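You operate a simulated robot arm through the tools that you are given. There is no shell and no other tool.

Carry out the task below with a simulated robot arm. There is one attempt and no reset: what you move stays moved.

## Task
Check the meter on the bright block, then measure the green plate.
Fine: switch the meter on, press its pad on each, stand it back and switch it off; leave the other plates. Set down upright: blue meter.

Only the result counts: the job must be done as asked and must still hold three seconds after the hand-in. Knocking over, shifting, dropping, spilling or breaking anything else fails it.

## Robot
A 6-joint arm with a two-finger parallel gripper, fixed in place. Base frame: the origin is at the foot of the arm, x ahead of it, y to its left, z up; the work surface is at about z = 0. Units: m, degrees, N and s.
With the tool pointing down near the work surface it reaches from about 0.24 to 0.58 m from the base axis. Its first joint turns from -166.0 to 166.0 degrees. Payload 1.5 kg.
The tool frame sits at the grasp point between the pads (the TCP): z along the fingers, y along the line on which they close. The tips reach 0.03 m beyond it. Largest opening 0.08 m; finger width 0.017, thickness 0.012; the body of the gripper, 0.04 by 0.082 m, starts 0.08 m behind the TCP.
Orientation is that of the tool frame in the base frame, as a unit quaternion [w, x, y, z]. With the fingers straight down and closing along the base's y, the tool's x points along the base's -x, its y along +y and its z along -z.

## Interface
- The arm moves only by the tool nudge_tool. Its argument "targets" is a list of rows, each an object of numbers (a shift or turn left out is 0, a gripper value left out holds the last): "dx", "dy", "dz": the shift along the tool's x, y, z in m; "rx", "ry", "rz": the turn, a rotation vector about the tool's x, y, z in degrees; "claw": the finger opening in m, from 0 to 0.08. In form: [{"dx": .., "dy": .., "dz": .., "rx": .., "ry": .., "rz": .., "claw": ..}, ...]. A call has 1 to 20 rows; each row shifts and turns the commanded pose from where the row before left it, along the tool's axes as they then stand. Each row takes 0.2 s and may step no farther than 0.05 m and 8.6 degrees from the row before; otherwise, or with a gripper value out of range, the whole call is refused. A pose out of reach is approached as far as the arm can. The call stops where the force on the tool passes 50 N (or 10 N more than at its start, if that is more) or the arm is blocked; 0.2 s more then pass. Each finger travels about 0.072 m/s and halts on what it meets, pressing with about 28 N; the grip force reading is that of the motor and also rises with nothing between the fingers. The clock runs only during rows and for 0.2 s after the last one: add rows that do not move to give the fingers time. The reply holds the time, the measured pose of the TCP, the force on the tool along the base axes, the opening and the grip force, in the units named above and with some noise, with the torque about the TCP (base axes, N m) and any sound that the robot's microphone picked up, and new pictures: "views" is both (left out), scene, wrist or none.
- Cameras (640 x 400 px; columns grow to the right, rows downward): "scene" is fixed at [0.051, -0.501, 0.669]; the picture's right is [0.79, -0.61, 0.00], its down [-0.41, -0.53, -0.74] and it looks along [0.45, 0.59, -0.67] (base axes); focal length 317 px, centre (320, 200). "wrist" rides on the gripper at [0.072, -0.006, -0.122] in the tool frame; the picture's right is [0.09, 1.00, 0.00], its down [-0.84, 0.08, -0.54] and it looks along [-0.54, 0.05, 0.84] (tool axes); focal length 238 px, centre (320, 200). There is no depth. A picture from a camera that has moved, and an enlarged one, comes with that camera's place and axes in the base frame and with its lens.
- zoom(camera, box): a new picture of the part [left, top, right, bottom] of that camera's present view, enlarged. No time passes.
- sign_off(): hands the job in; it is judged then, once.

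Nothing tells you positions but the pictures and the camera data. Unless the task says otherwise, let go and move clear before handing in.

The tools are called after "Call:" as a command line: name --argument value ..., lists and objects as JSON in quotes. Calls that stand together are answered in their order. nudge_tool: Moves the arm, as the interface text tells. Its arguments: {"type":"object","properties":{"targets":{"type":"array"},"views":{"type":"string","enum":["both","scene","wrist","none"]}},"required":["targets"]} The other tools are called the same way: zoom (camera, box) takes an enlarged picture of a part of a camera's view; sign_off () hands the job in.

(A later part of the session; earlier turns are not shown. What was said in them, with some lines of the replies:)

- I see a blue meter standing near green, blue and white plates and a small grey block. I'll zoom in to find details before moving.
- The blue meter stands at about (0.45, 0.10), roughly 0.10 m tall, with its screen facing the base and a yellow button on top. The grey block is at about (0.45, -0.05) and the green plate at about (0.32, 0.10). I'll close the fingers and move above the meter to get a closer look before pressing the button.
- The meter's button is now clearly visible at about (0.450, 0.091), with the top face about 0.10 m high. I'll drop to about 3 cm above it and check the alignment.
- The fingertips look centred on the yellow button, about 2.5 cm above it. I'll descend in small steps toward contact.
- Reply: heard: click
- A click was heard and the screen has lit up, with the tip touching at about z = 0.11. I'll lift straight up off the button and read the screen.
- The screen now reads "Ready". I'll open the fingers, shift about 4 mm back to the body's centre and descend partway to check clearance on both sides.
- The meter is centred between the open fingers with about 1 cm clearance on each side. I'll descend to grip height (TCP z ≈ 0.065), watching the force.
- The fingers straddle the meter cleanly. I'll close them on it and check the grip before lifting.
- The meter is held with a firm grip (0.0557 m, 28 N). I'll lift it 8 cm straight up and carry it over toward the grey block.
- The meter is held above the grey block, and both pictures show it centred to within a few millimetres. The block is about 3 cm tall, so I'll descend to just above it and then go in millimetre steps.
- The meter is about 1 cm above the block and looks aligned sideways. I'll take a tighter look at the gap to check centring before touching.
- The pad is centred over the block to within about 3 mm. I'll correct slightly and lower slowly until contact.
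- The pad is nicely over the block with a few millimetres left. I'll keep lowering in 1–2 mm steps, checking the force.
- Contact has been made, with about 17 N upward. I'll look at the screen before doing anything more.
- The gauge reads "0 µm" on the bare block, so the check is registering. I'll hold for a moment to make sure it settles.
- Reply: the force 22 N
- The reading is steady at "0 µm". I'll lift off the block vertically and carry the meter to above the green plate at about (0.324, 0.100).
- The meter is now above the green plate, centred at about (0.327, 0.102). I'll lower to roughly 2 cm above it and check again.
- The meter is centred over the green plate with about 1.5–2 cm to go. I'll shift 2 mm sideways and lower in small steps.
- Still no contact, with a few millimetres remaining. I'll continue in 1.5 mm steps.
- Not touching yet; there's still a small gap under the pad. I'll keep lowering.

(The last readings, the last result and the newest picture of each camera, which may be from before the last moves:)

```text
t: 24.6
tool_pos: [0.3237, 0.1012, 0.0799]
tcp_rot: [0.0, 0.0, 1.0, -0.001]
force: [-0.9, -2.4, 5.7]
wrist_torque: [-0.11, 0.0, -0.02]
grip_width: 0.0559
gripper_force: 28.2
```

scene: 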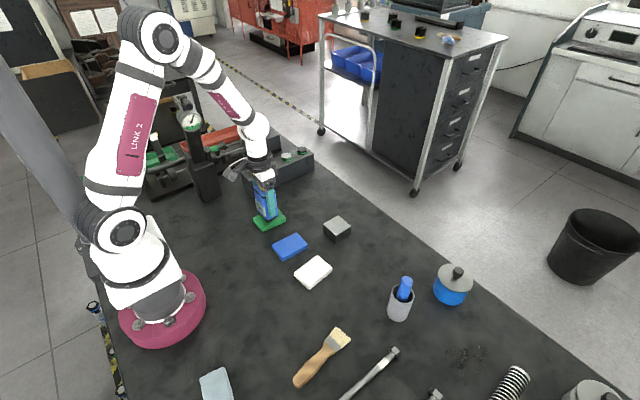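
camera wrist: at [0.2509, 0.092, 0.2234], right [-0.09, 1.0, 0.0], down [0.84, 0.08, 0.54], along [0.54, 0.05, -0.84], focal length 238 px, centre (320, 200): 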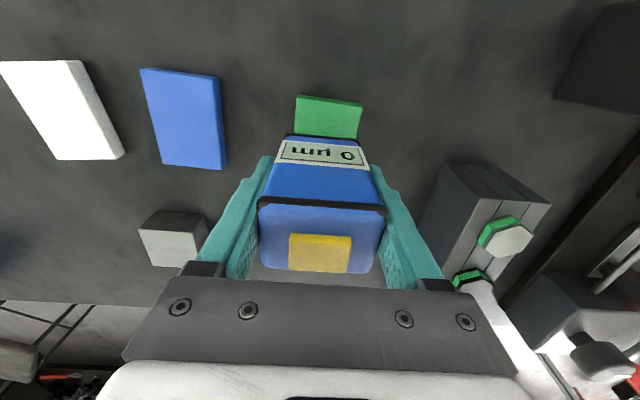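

Contact has begun at about 6 N. I'll check the screen.

Call:
zoom --camera "scene" --box '[245, 170, 301, 242]'

Call:
zoom --camera "wrist" --box '[230, 60, 410, 200]'

```text
5.56 times, centred on (273, 206) of scene
camera zoom: at [0.051, -0.501, 0.669], right [0.79, -0.61, 0.0], down [-0.41, -0.53, -0.74], along [0.45, 0.59, -0.67], focal length 1760 px, centre (581, 167)
```

zoom: 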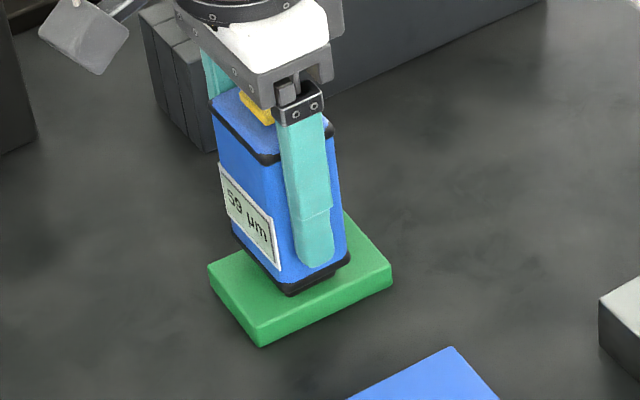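

```text
2.86 times, centred on (320, 130) of wrist
camera zoom: at [0.2506, 0.0953, 0.2018], right [-0.09, 1.0, 0.0], down [0.84, 0.08, 0.54], along [0.54, 0.05, -0.84], focal length 681 px, centre (320, 400)
```

zoom: 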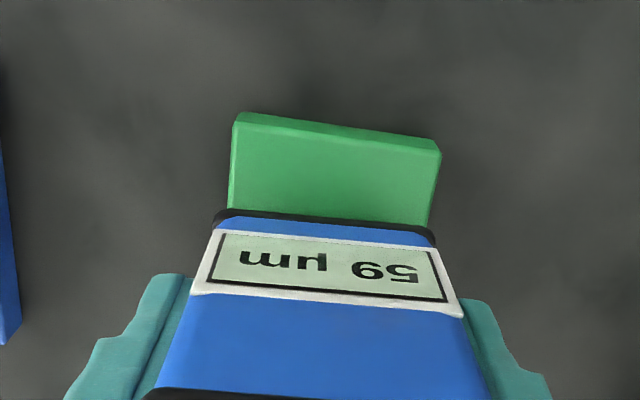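

The screen reads "59 µm" on the green plate. I'll hold briefly to let the reading settle.

Call:
nudge_tool --targets '[{"dz": 0.0005}, {}, {}, {}]' --views "both"

Call:
zoom --camera "wrist" --box '[230, 60, 410, 200]'

```text
t: 25.6
tool_pos: [0.3248, 0.1027, 0.0783]
tcp_rot: [0.0, 0.0, 1.0, 0.0]
force: [-4.6, -4.0, 21.1]
wrist_torque: [-0.18, 0.12, -0.05]
grip_width: 0.0558
gripper_force: 27.9
camera wrist: at [0.251, 0.0956, 0.2016], right [-0.09, 1.0, 0.0], down [0.84, 0.08, 0.54], along [0.54, 0.05, -0.84], focal length 238 px, centre (320, 200)
```

scene: 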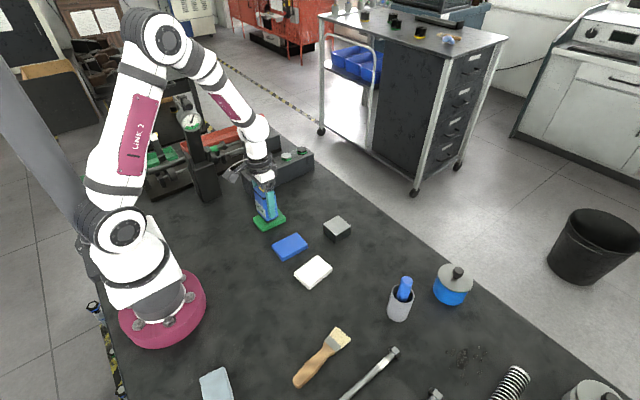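
wrist: 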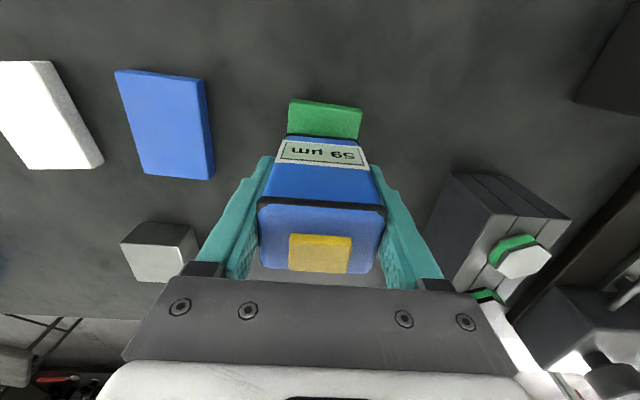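

```text
2.86 times, centred on (320, 130) of wrist
camera zoom: at [0.251, 0.0956, 0.2016], right [-0.09, 1.0, 0.0], down [0.84, 0.08, 0.54], along [0.54, 0.05, -0.84], focal length 681 px, centre (320, 400)
```

zoom: 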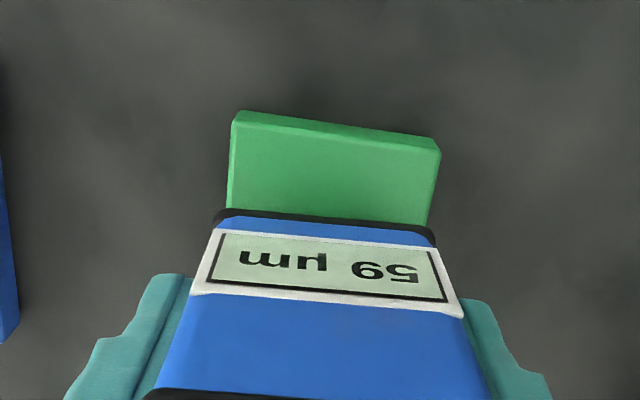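

The reading is steady at "59 µm", so the measurement is done. I'll lift off, carry the meter back to its original place (0.123 m out, 1 cm to the right) and stop a bit above the table.

Call:
nudge_tool --targets '[{"dz": -0.004}, {"dz": -0.012}, {"dz": -0.02}, {"dz": -0.02}, {"dx": -0.01, "dy": -0.001}, {"dx": -0.02, "dy": -0.002}, {"dx": -0.025, "dy": -0.0025}, {"dx": -0.025, "dy": -0.0025}, {"dx": -0.023, "dy": -0.002}, {"dx": -0.013, "dy": -0.001}, {"dx": -0.007, "dy": -0.0005}, {}, {"dz": 0.02}, {"dz": 0.02}, {"dz": 0.015}, {}, {}]' --views "both"

Call:
zoom --camera "scene" --box '[275, 150, 345, 240]'

Call:
zoom --camera "scene" --box '[240, 190, 370, 300]'

```text
t: 29.2
tool_pos: [0.4475, 0.0916, 0.079]
tcp_rot: [0.0, 0.0, 1.0, 0.0]
force: [0.0, -0.6, -1.3]
wrist_torque: [0.01, 0.03, -0.01]
grip_width: 0.0558
gripper_force: 27.7
camera wrist: at [0.3748, 0.0842, 0.2013], right [-0.09, 1.0, 0.0], down [0.84, 0.08, 0.54], along [0.54, 0.05, -0.84], focal length 238 px, centre (320, 200)
```

scene: 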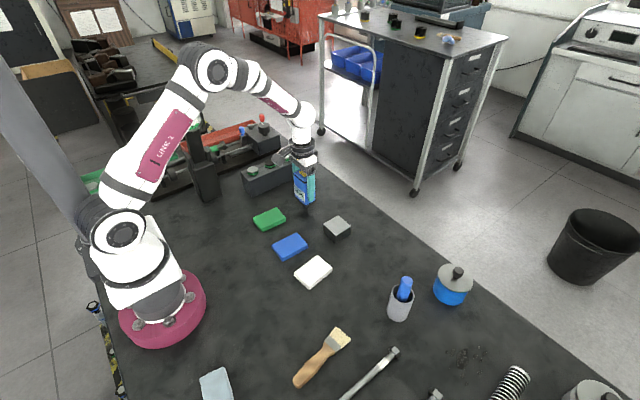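
wrist: 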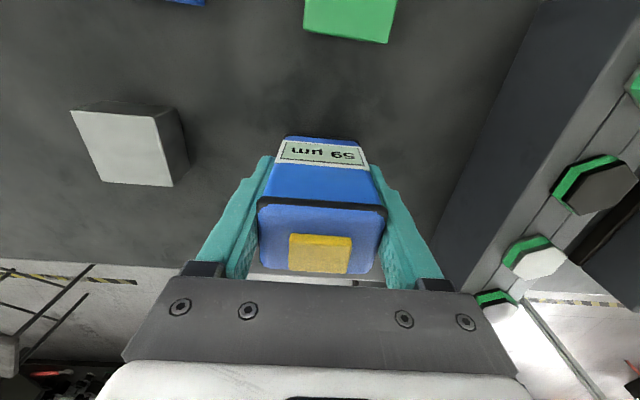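

```text
4.44 times, centred on (310, 195) of scene
camera zoom: at [0.051, -0.501, 0.669], right [0.79, -0.61, 0.0], down [-0.41, -0.53, -0.74], along [0.45, 0.59, -0.67], focal length 1408 px, centre (364, 222)
```

zoom: 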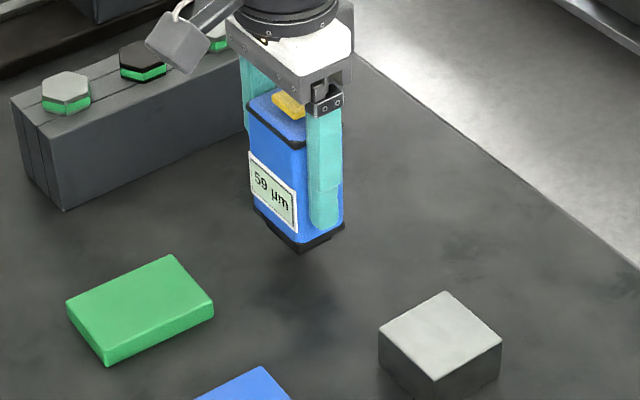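

```text
3.64 times, centred on (305, 245) of scene
camera zoom: at [0.051, -0.501, 0.669], right [0.79, -0.61, 0.0], down [-0.41, -0.53, -0.74], along [0.45, 0.59, -0.67], focal length 1152 px, centre (374, 36)
```

zoom: 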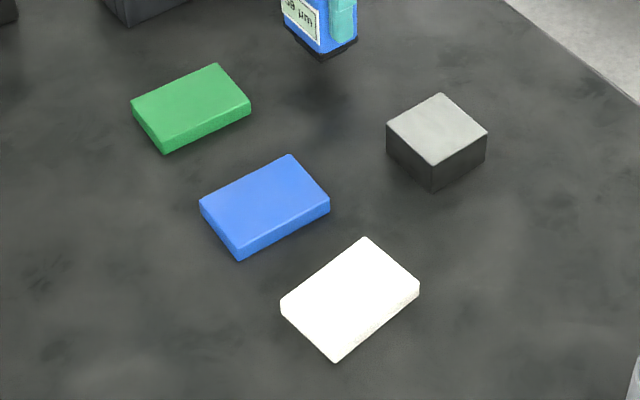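

The meter hangs about 1.5 cm above its original spot and the plates and block look undisturbed. I'll lower it gently until it touches the table.

Call:
nudge_tool --targets '[{"dz": 0.005}, {"dz": 0.004}, {"dz": 0.002}, {}]' --views "none"

Call:
nudge_tool --targets '[{"dz": 0.001}, {"dz": 0.001}, {}]' --views "none"

```text
t: 30.2
tool_pos: [0.4476, 0.0899, 0.0684]
tcp_rot: [0.001, 0.0, 1.0, 0.0]
force: [-0.3, -0.7, -1.7]
wrist_torque: [-0.03, -0.01, 0.0]
grip_width: 0.056
gripper_force: 28.4
```

```text
t: 31.0
tool_pos: [0.4479, 0.0905, 0.0688]
tcp_rot: [0.002, 0.0, 1.0, 0.0]
force: [-0.5, 0.1, -1.3]
wrist_torque: [0.01, 0.0, 0.01]
grip_width: 0.0556
gripper_force: 28.1
```

No contact yet, about 2 mm remaining by my count. I'll continue with 1 mm steps.

Call:
nudge_tool --targets '[{"dz": 0.001}, {}]' --views "none"

Call:
nudge_tool --targets '[{"dz": 0.0007}, {}]' --views "scene"

Call:
zoom --camera "scene" --box '[275, 150, 345, 240]'

```text
t: 31.6
tool_pos: [0.447, 0.0909, 0.0653]
tcp_rot: [0.001, 0.0, 1.0, 0.001]
force: [-0.7, -0.3, -1.5]
wrist_torque: [0.02, -0.04, -0.05]
grip_width: 0.0555
gripper_force: 27.9
```

```text
t: 32.2
tool_pos: [0.4465, 0.0896, 0.0658]
tcp_rot: [0.0, 0.0, 1.0, 0.0]
force: [0.2, -0.8, -0.9]
wrist_torque: [-0.02, 0.0, -0.02]
grip_width: 0.0558
gripper_force: 27.9
```

scene: 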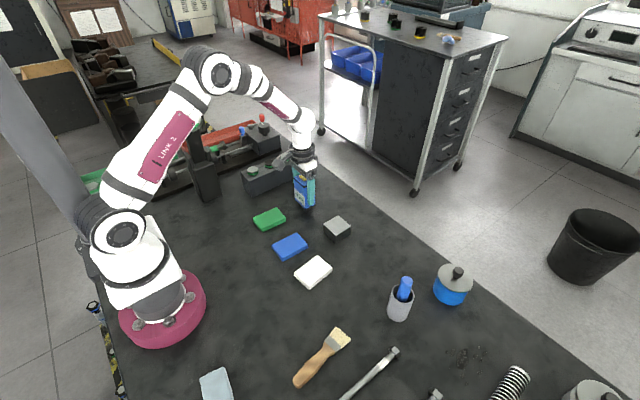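

```text
4.44 times, centred on (310, 195) of scene
camera zoom: at [0.051, -0.501, 0.669], right [0.79, -0.61, 0.0], down [-0.41, -0.53, -0.74], along [0.45, 0.59, -0.67], focal length 1408 px, centre (364, 222)
```

zoom: 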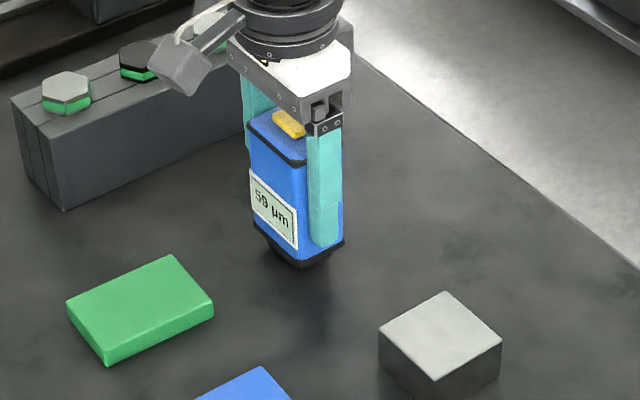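

The pad is about at table level now. One more tiny step should give light contact.

Call:
nudge_tool --targets '[{"dz": 0.0006}, {}]' --views "none"

```text
t: 32.8
tool_pos: [0.4461, 0.0907, 0.065]
tcp_rot: [0.0, 0.0, 1.0, 0.0]
force: [0.0, 0.4, -1.7]
wrist_torque: [0.01, 0.01, 0.03]
grip_width: 0.0558
gripper_force: 27.8
```

Call:
nudge_tool --targets '[{"dz": 0.0006}, {}]' --views "none"

```text
t: 33.4
tool_pos: [0.447, 0.0903, 0.0642]
tcp_rot: [0.001, 0.001, 1.0, 0.0]
force: [0.0, -0.3, -0.4]
wrist_torque: [-0.01, 0.02, 0.0]
grip_width: 0.0559
gripper_force: 28.3
```

The weight reading is dropping toward zero, so contact is close. I'll take one more half-millimetre step.

Call:
nudge_tool --targets '[{"dz": 0.0006}, {}]' --views "scene"

Call:
zoom --camera "scene" --box '[285, 165, 330, 215]'

```text
t: 34.0
tool_pos: [0.447, 0.0904, 0.0634]
tcp_rot: [0.001, -0.001, 1.0, 0.0]
force: [-2.6, 2.2, 8.8]
wrist_torque: [0.13, 0.01, 0.03]
grip_width: 0.0558
gripper_force: 28.2
```

scene: 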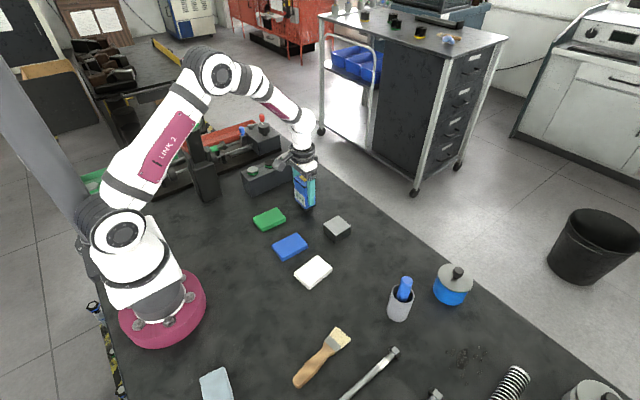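

```text
8.00 times, centred on (308, 190) of scene
camera zoom: at [0.051, -0.501, 0.669], right [0.79, -0.61, 0.0], down [-0.41, -0.53, -0.74], along [0.45, 0.59, -0.67], focal length 2534 px, centre (420, 280)
```

zoom: 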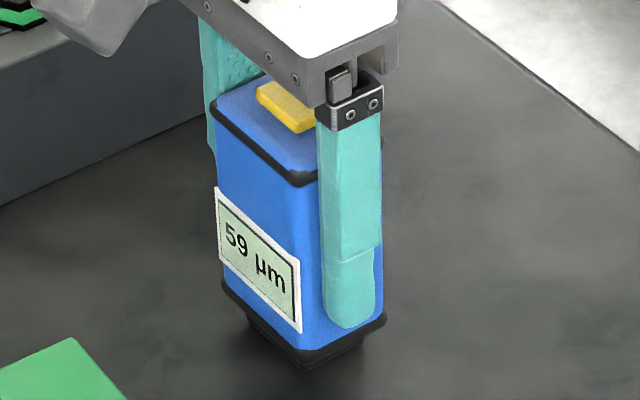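

The meter rests on the table at its original spot, with light contact at about 9 N. I'll ease the pressure slightly, open the fingers and rise clear.

Call:
nudge_tool --targets '[{"dz": -0.0004}, {"claw": 0.06}, {"claw": 0.07}, {"claw": 0.08}, {}, {}, {}]' --views "both"

```text
t: 35.6
tool_pos: [0.448, 0.0899, 0.0629]
tcp_rot: [0.001, 0.0, 1.0, 0.0]
force: [0.1, -1.0, -0.4]
wrist_torque: [0.02, -0.03, 0.01]
grip_width: 0.0801
gripper_force: 0.0
camera wrist: at [0.3744, 0.0823, 0.1854], right [-0.09, 1.0, 0.0], down [0.84, 0.08, 0.54], along [0.54, 0.05, -0.84], focal length 238 px, centre (320, 200)
```

scene: 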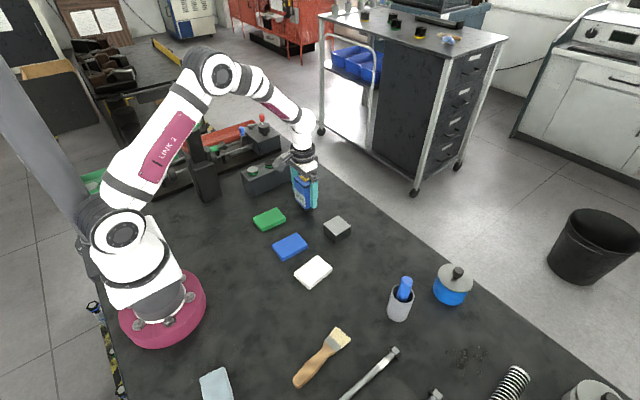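
wrist: 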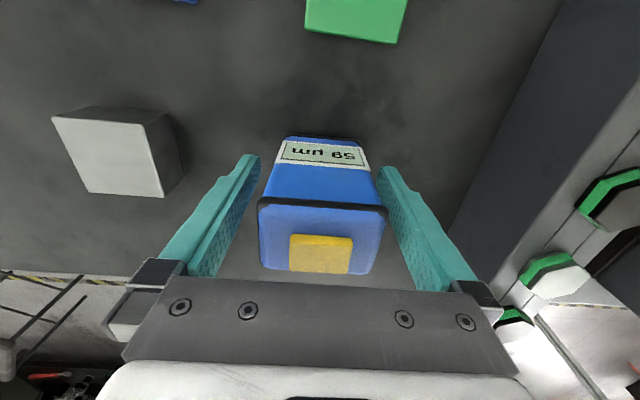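

The meter stands free and upright between the open fingers. I'll rise straight up well clear of it, then close the fingers for the switch-off press.

Call:
nudge_tool --targets '[{"dz": -0.01}, {"dz": -0.02}, {"dz": -0.03}, {"dz": -0.03}, {"dz": -0.03}, {"dz": -0.02}, {"claw": 0.0, "dx": -0.005}, {}, {}, {}, {}, {}]' --views "both"

Call:
zoom --camera "wrist" --box '[270, 70, 370, 170]'

Call:
zoom --camera "scene" --box '[285, 165, 330, 215]'

```text
t: 38.2
tool_pos: [0.4509, 0.0897, 0.2057]
tcp_rot: [0.001, -0.001, 1.0, 0.0]
force: [0.6, 0.8, 0.8]
wrist_torque: [-0.01, -0.01, 0.02]
grip_width: 0.0
gripper_force: 21.5
camera wrist: at [0.3783, 0.083, 0.3284], right [-0.09, 1.0, 0.0], down [0.84, 0.08, 0.54], along [0.54, 0.05, -0.84], focal length 238 px, centre (320, 200)
```

scene: 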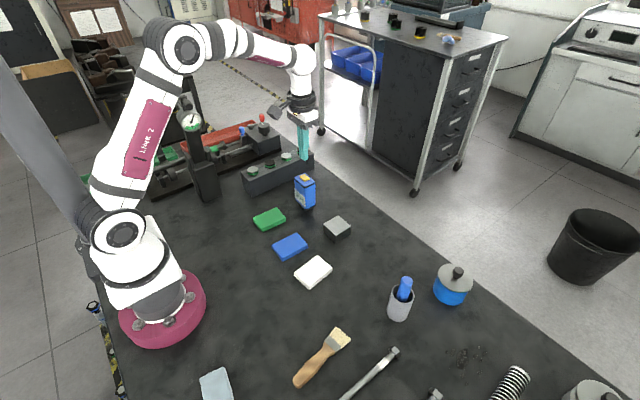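
wrist: 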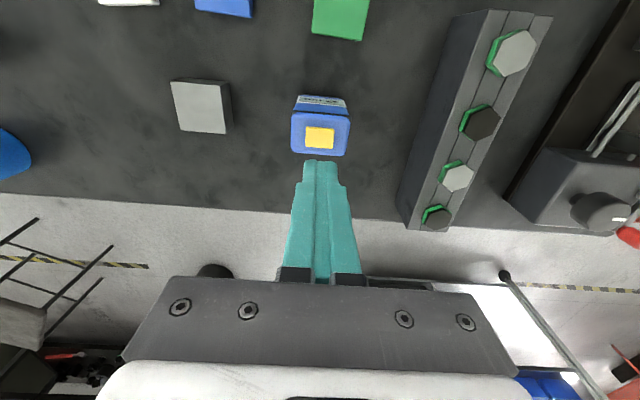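

```text
4.00 times, centred on (320, 120) of wrist
camera zoom: at [0.3783, 0.083, 0.3284], right [-0.09, 1.0, 0.0], down [0.84, 0.08, 0.54], along [0.54, 0.05, -0.84], focal length 953 px, centre (320, 520)
```

zoom: 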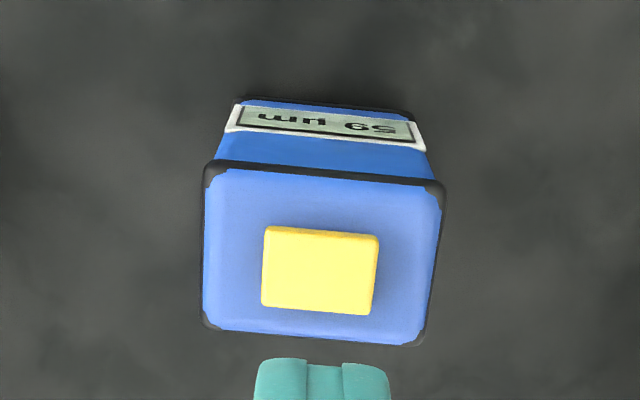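

```text
8.00 times, centred on (308, 190) of scene
camera zoom: at [0.051, -0.501, 0.669], right [0.79, -0.61, 0.0], down [-0.41, -0.53, -0.74], along [0.45, 0.59, -0.67], focal length 2534 px, centre (420, 280)
```

zoom: 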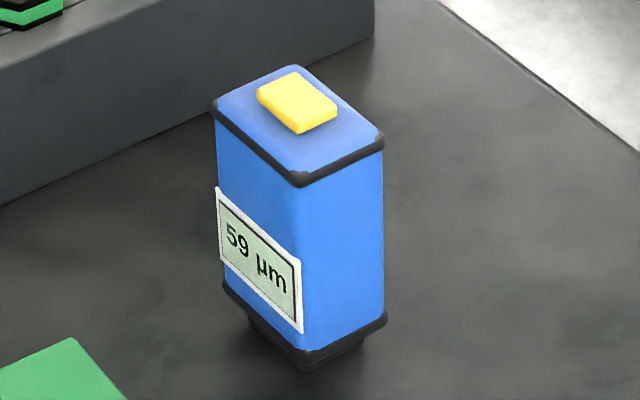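

The meter stands at its original spot, still showing "59 µm", and the closed fingers are lined up over the button as before. I'll descend to just above it.

Call:
nudge_tool --targets '[{"dz": 0.025}, {"dz": 0.02}, {"dz": 0.01}, {"dz": 0.003}, {}]' --views "wrist"

```text
t: 39.4
tool_pos: [0.4524, 0.089, 0.1471]
tcp_rot: [0.001, 0.001, 1.0, 0.0]
force: [-0.9, 0.3, 0.2]
wrist_torque: [0.0, 0.01, 0.01]
grip_width: 0.0001
gripper_force: 21.7
camera wrist: at [0.3796, 0.0824, 0.2685], right [-0.09, 1.0, 0.0], down [0.84, 0.08, 0.54], along [0.54, 0.05, -0.84], focal length 238 px, centre (320, 200)
```

wrist: 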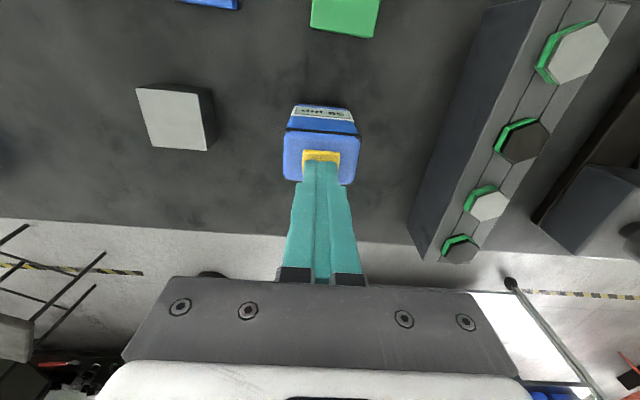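

The tip is just above the button with no contact yet. I'll press down the last few millimetres to the depth that clicked before.

Call:
nudge_tool --targets '[{"dz": 0.003}, {"dz": 0.003}, {}]' --views "wrist"

```text
t: 40.2
tool_pos: [0.4523, 0.0901, 0.1409]
tcp_rot: [0.0, 0.0, 1.0, 0.0]
force: [0.1, -1.0, 2.1]
wrist_torque: [0.01, 0.02, -0.05]
grip_width: 0.0001
gripper_force: 21.5
heard: click
camera wrist: at [0.3792, 0.0829, 0.2626], right [-0.09, 1.0, 0.0], down [0.84, 0.08, 0.54], along [0.54, 0.05, -0.84], focal length 238 px, centre (320, 200)
```

wrist: 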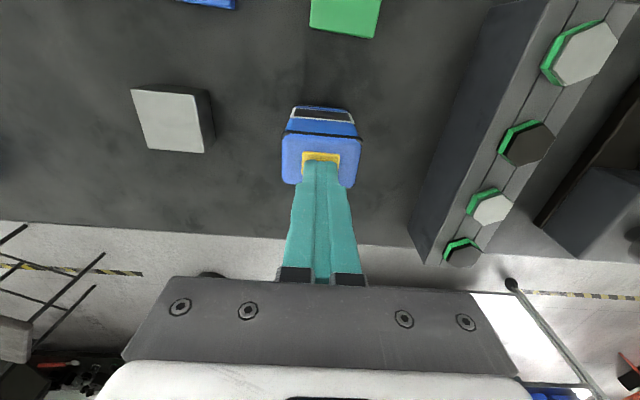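

A click was heard and the screen went dark, so the meter is off. I'll rise straight up and clear, then check everything.

Call:
nudge_tool --targets '[{"dz": -0.01}, {"dz": -0.03}, {"dz": -0.04}, {"dz": -0.04}, {"dz": -0.04, "dx": 0.02}, {"dx": 0.03, "dy": -0.03}, {"dx": 0.03, "dy": -0.03}, {"dx": 0.02, "dy": -0.03}, {}, {}]' --views "both"

Call:
zoom --camera "scene" --box '[285, 165, 330, 215]'

Call:
zoom --camera "scene" --box '[240, 160, 370, 300]'

```text
t: 42.4
tool_pos: [0.3515, -0.0007, 0.2977]
tcp_rot: [0.001, 0.001, 1.0, 0.001]
force: [0.1, 0.7, 0.1]
wrist_torque: [0.0, 0.02, 0.0]
grip_width: 0.0001
gripper_force: 21.4
camera wrist: at [0.2791, -0.0086, 0.4202], right [-0.09, 1.0, 0.0], down [0.84, 0.08, 0.54], along [0.54, 0.05, -0.84], focal length 238 px, centre (320, 200)
```

scene: 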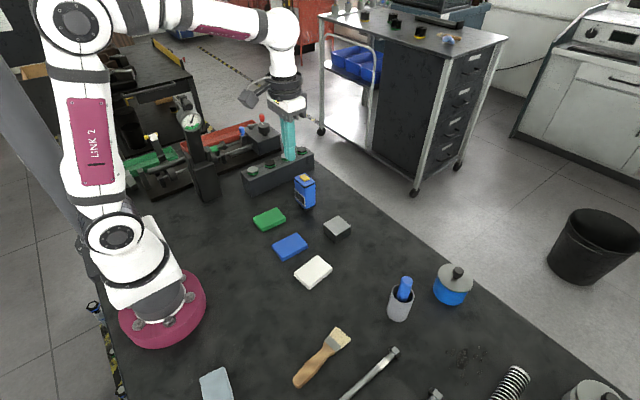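
wrist: 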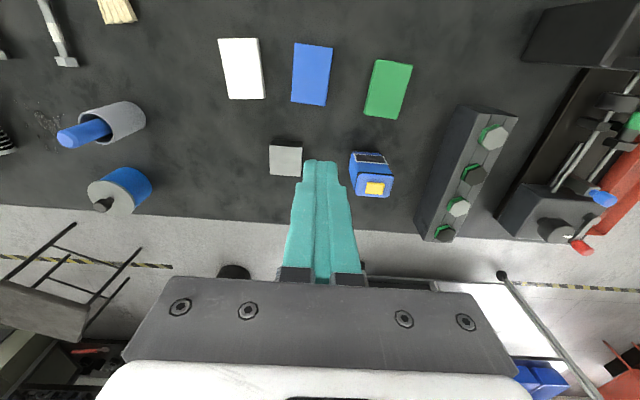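

```text
8.00 times, centred on (308, 190) of scene
camera zoom: at [0.051, -0.501, 0.669], right [0.79, -0.61, 0.0], down [-0.41, -0.53, -0.74], along [0.45, 0.59, -0.67], focal length 2534 px, centre (420, 280)
```

zoom: 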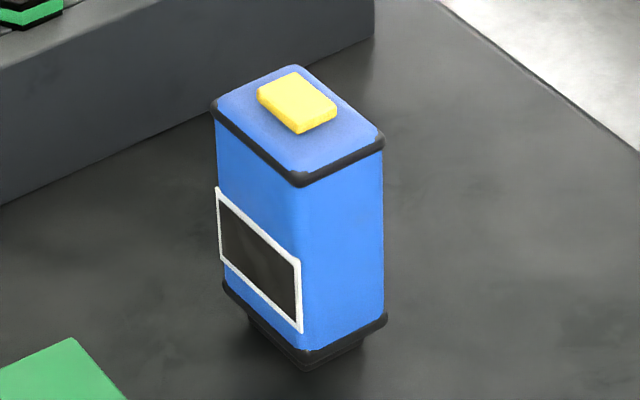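

```text
2.86 times, centred on (305, 230) of scene
camera zoom: at [0.051, -0.501, 0.669], right [0.79, -0.61, 0.0], down [-0.41, -0.53, -0.74], along [0.45, 0.59, -0.67], focal length 905 px, centre (363, 114)
```

zoom: 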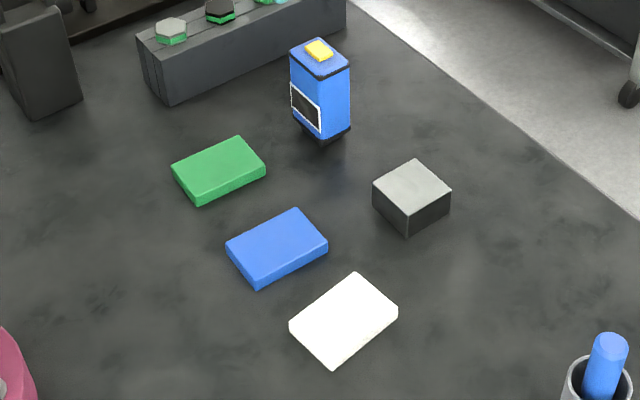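

The meter stands upright at its original place with its screen dark. The block and all the plates are where they started, and the arm is clear, so I'm handing in the job.

Call:
sign_off

```text
The job is handed in.
```

The job is done and handed in. The meter read 0 µm on the bright block, which I took to be the light grey one, and then 59 µm on the green plate.

I switched the meter on with its yellow button ("Ready" appeared on the screen). I pressed its pad on the block first, then on the green plate, and held each until the reading was steady.

The meter is back upright at its original spot and switched off, with its screen dark. In the final pictures the block and all three plates look unmoved, and I didn't touch the blue and white plates. The arm is clear of everything.
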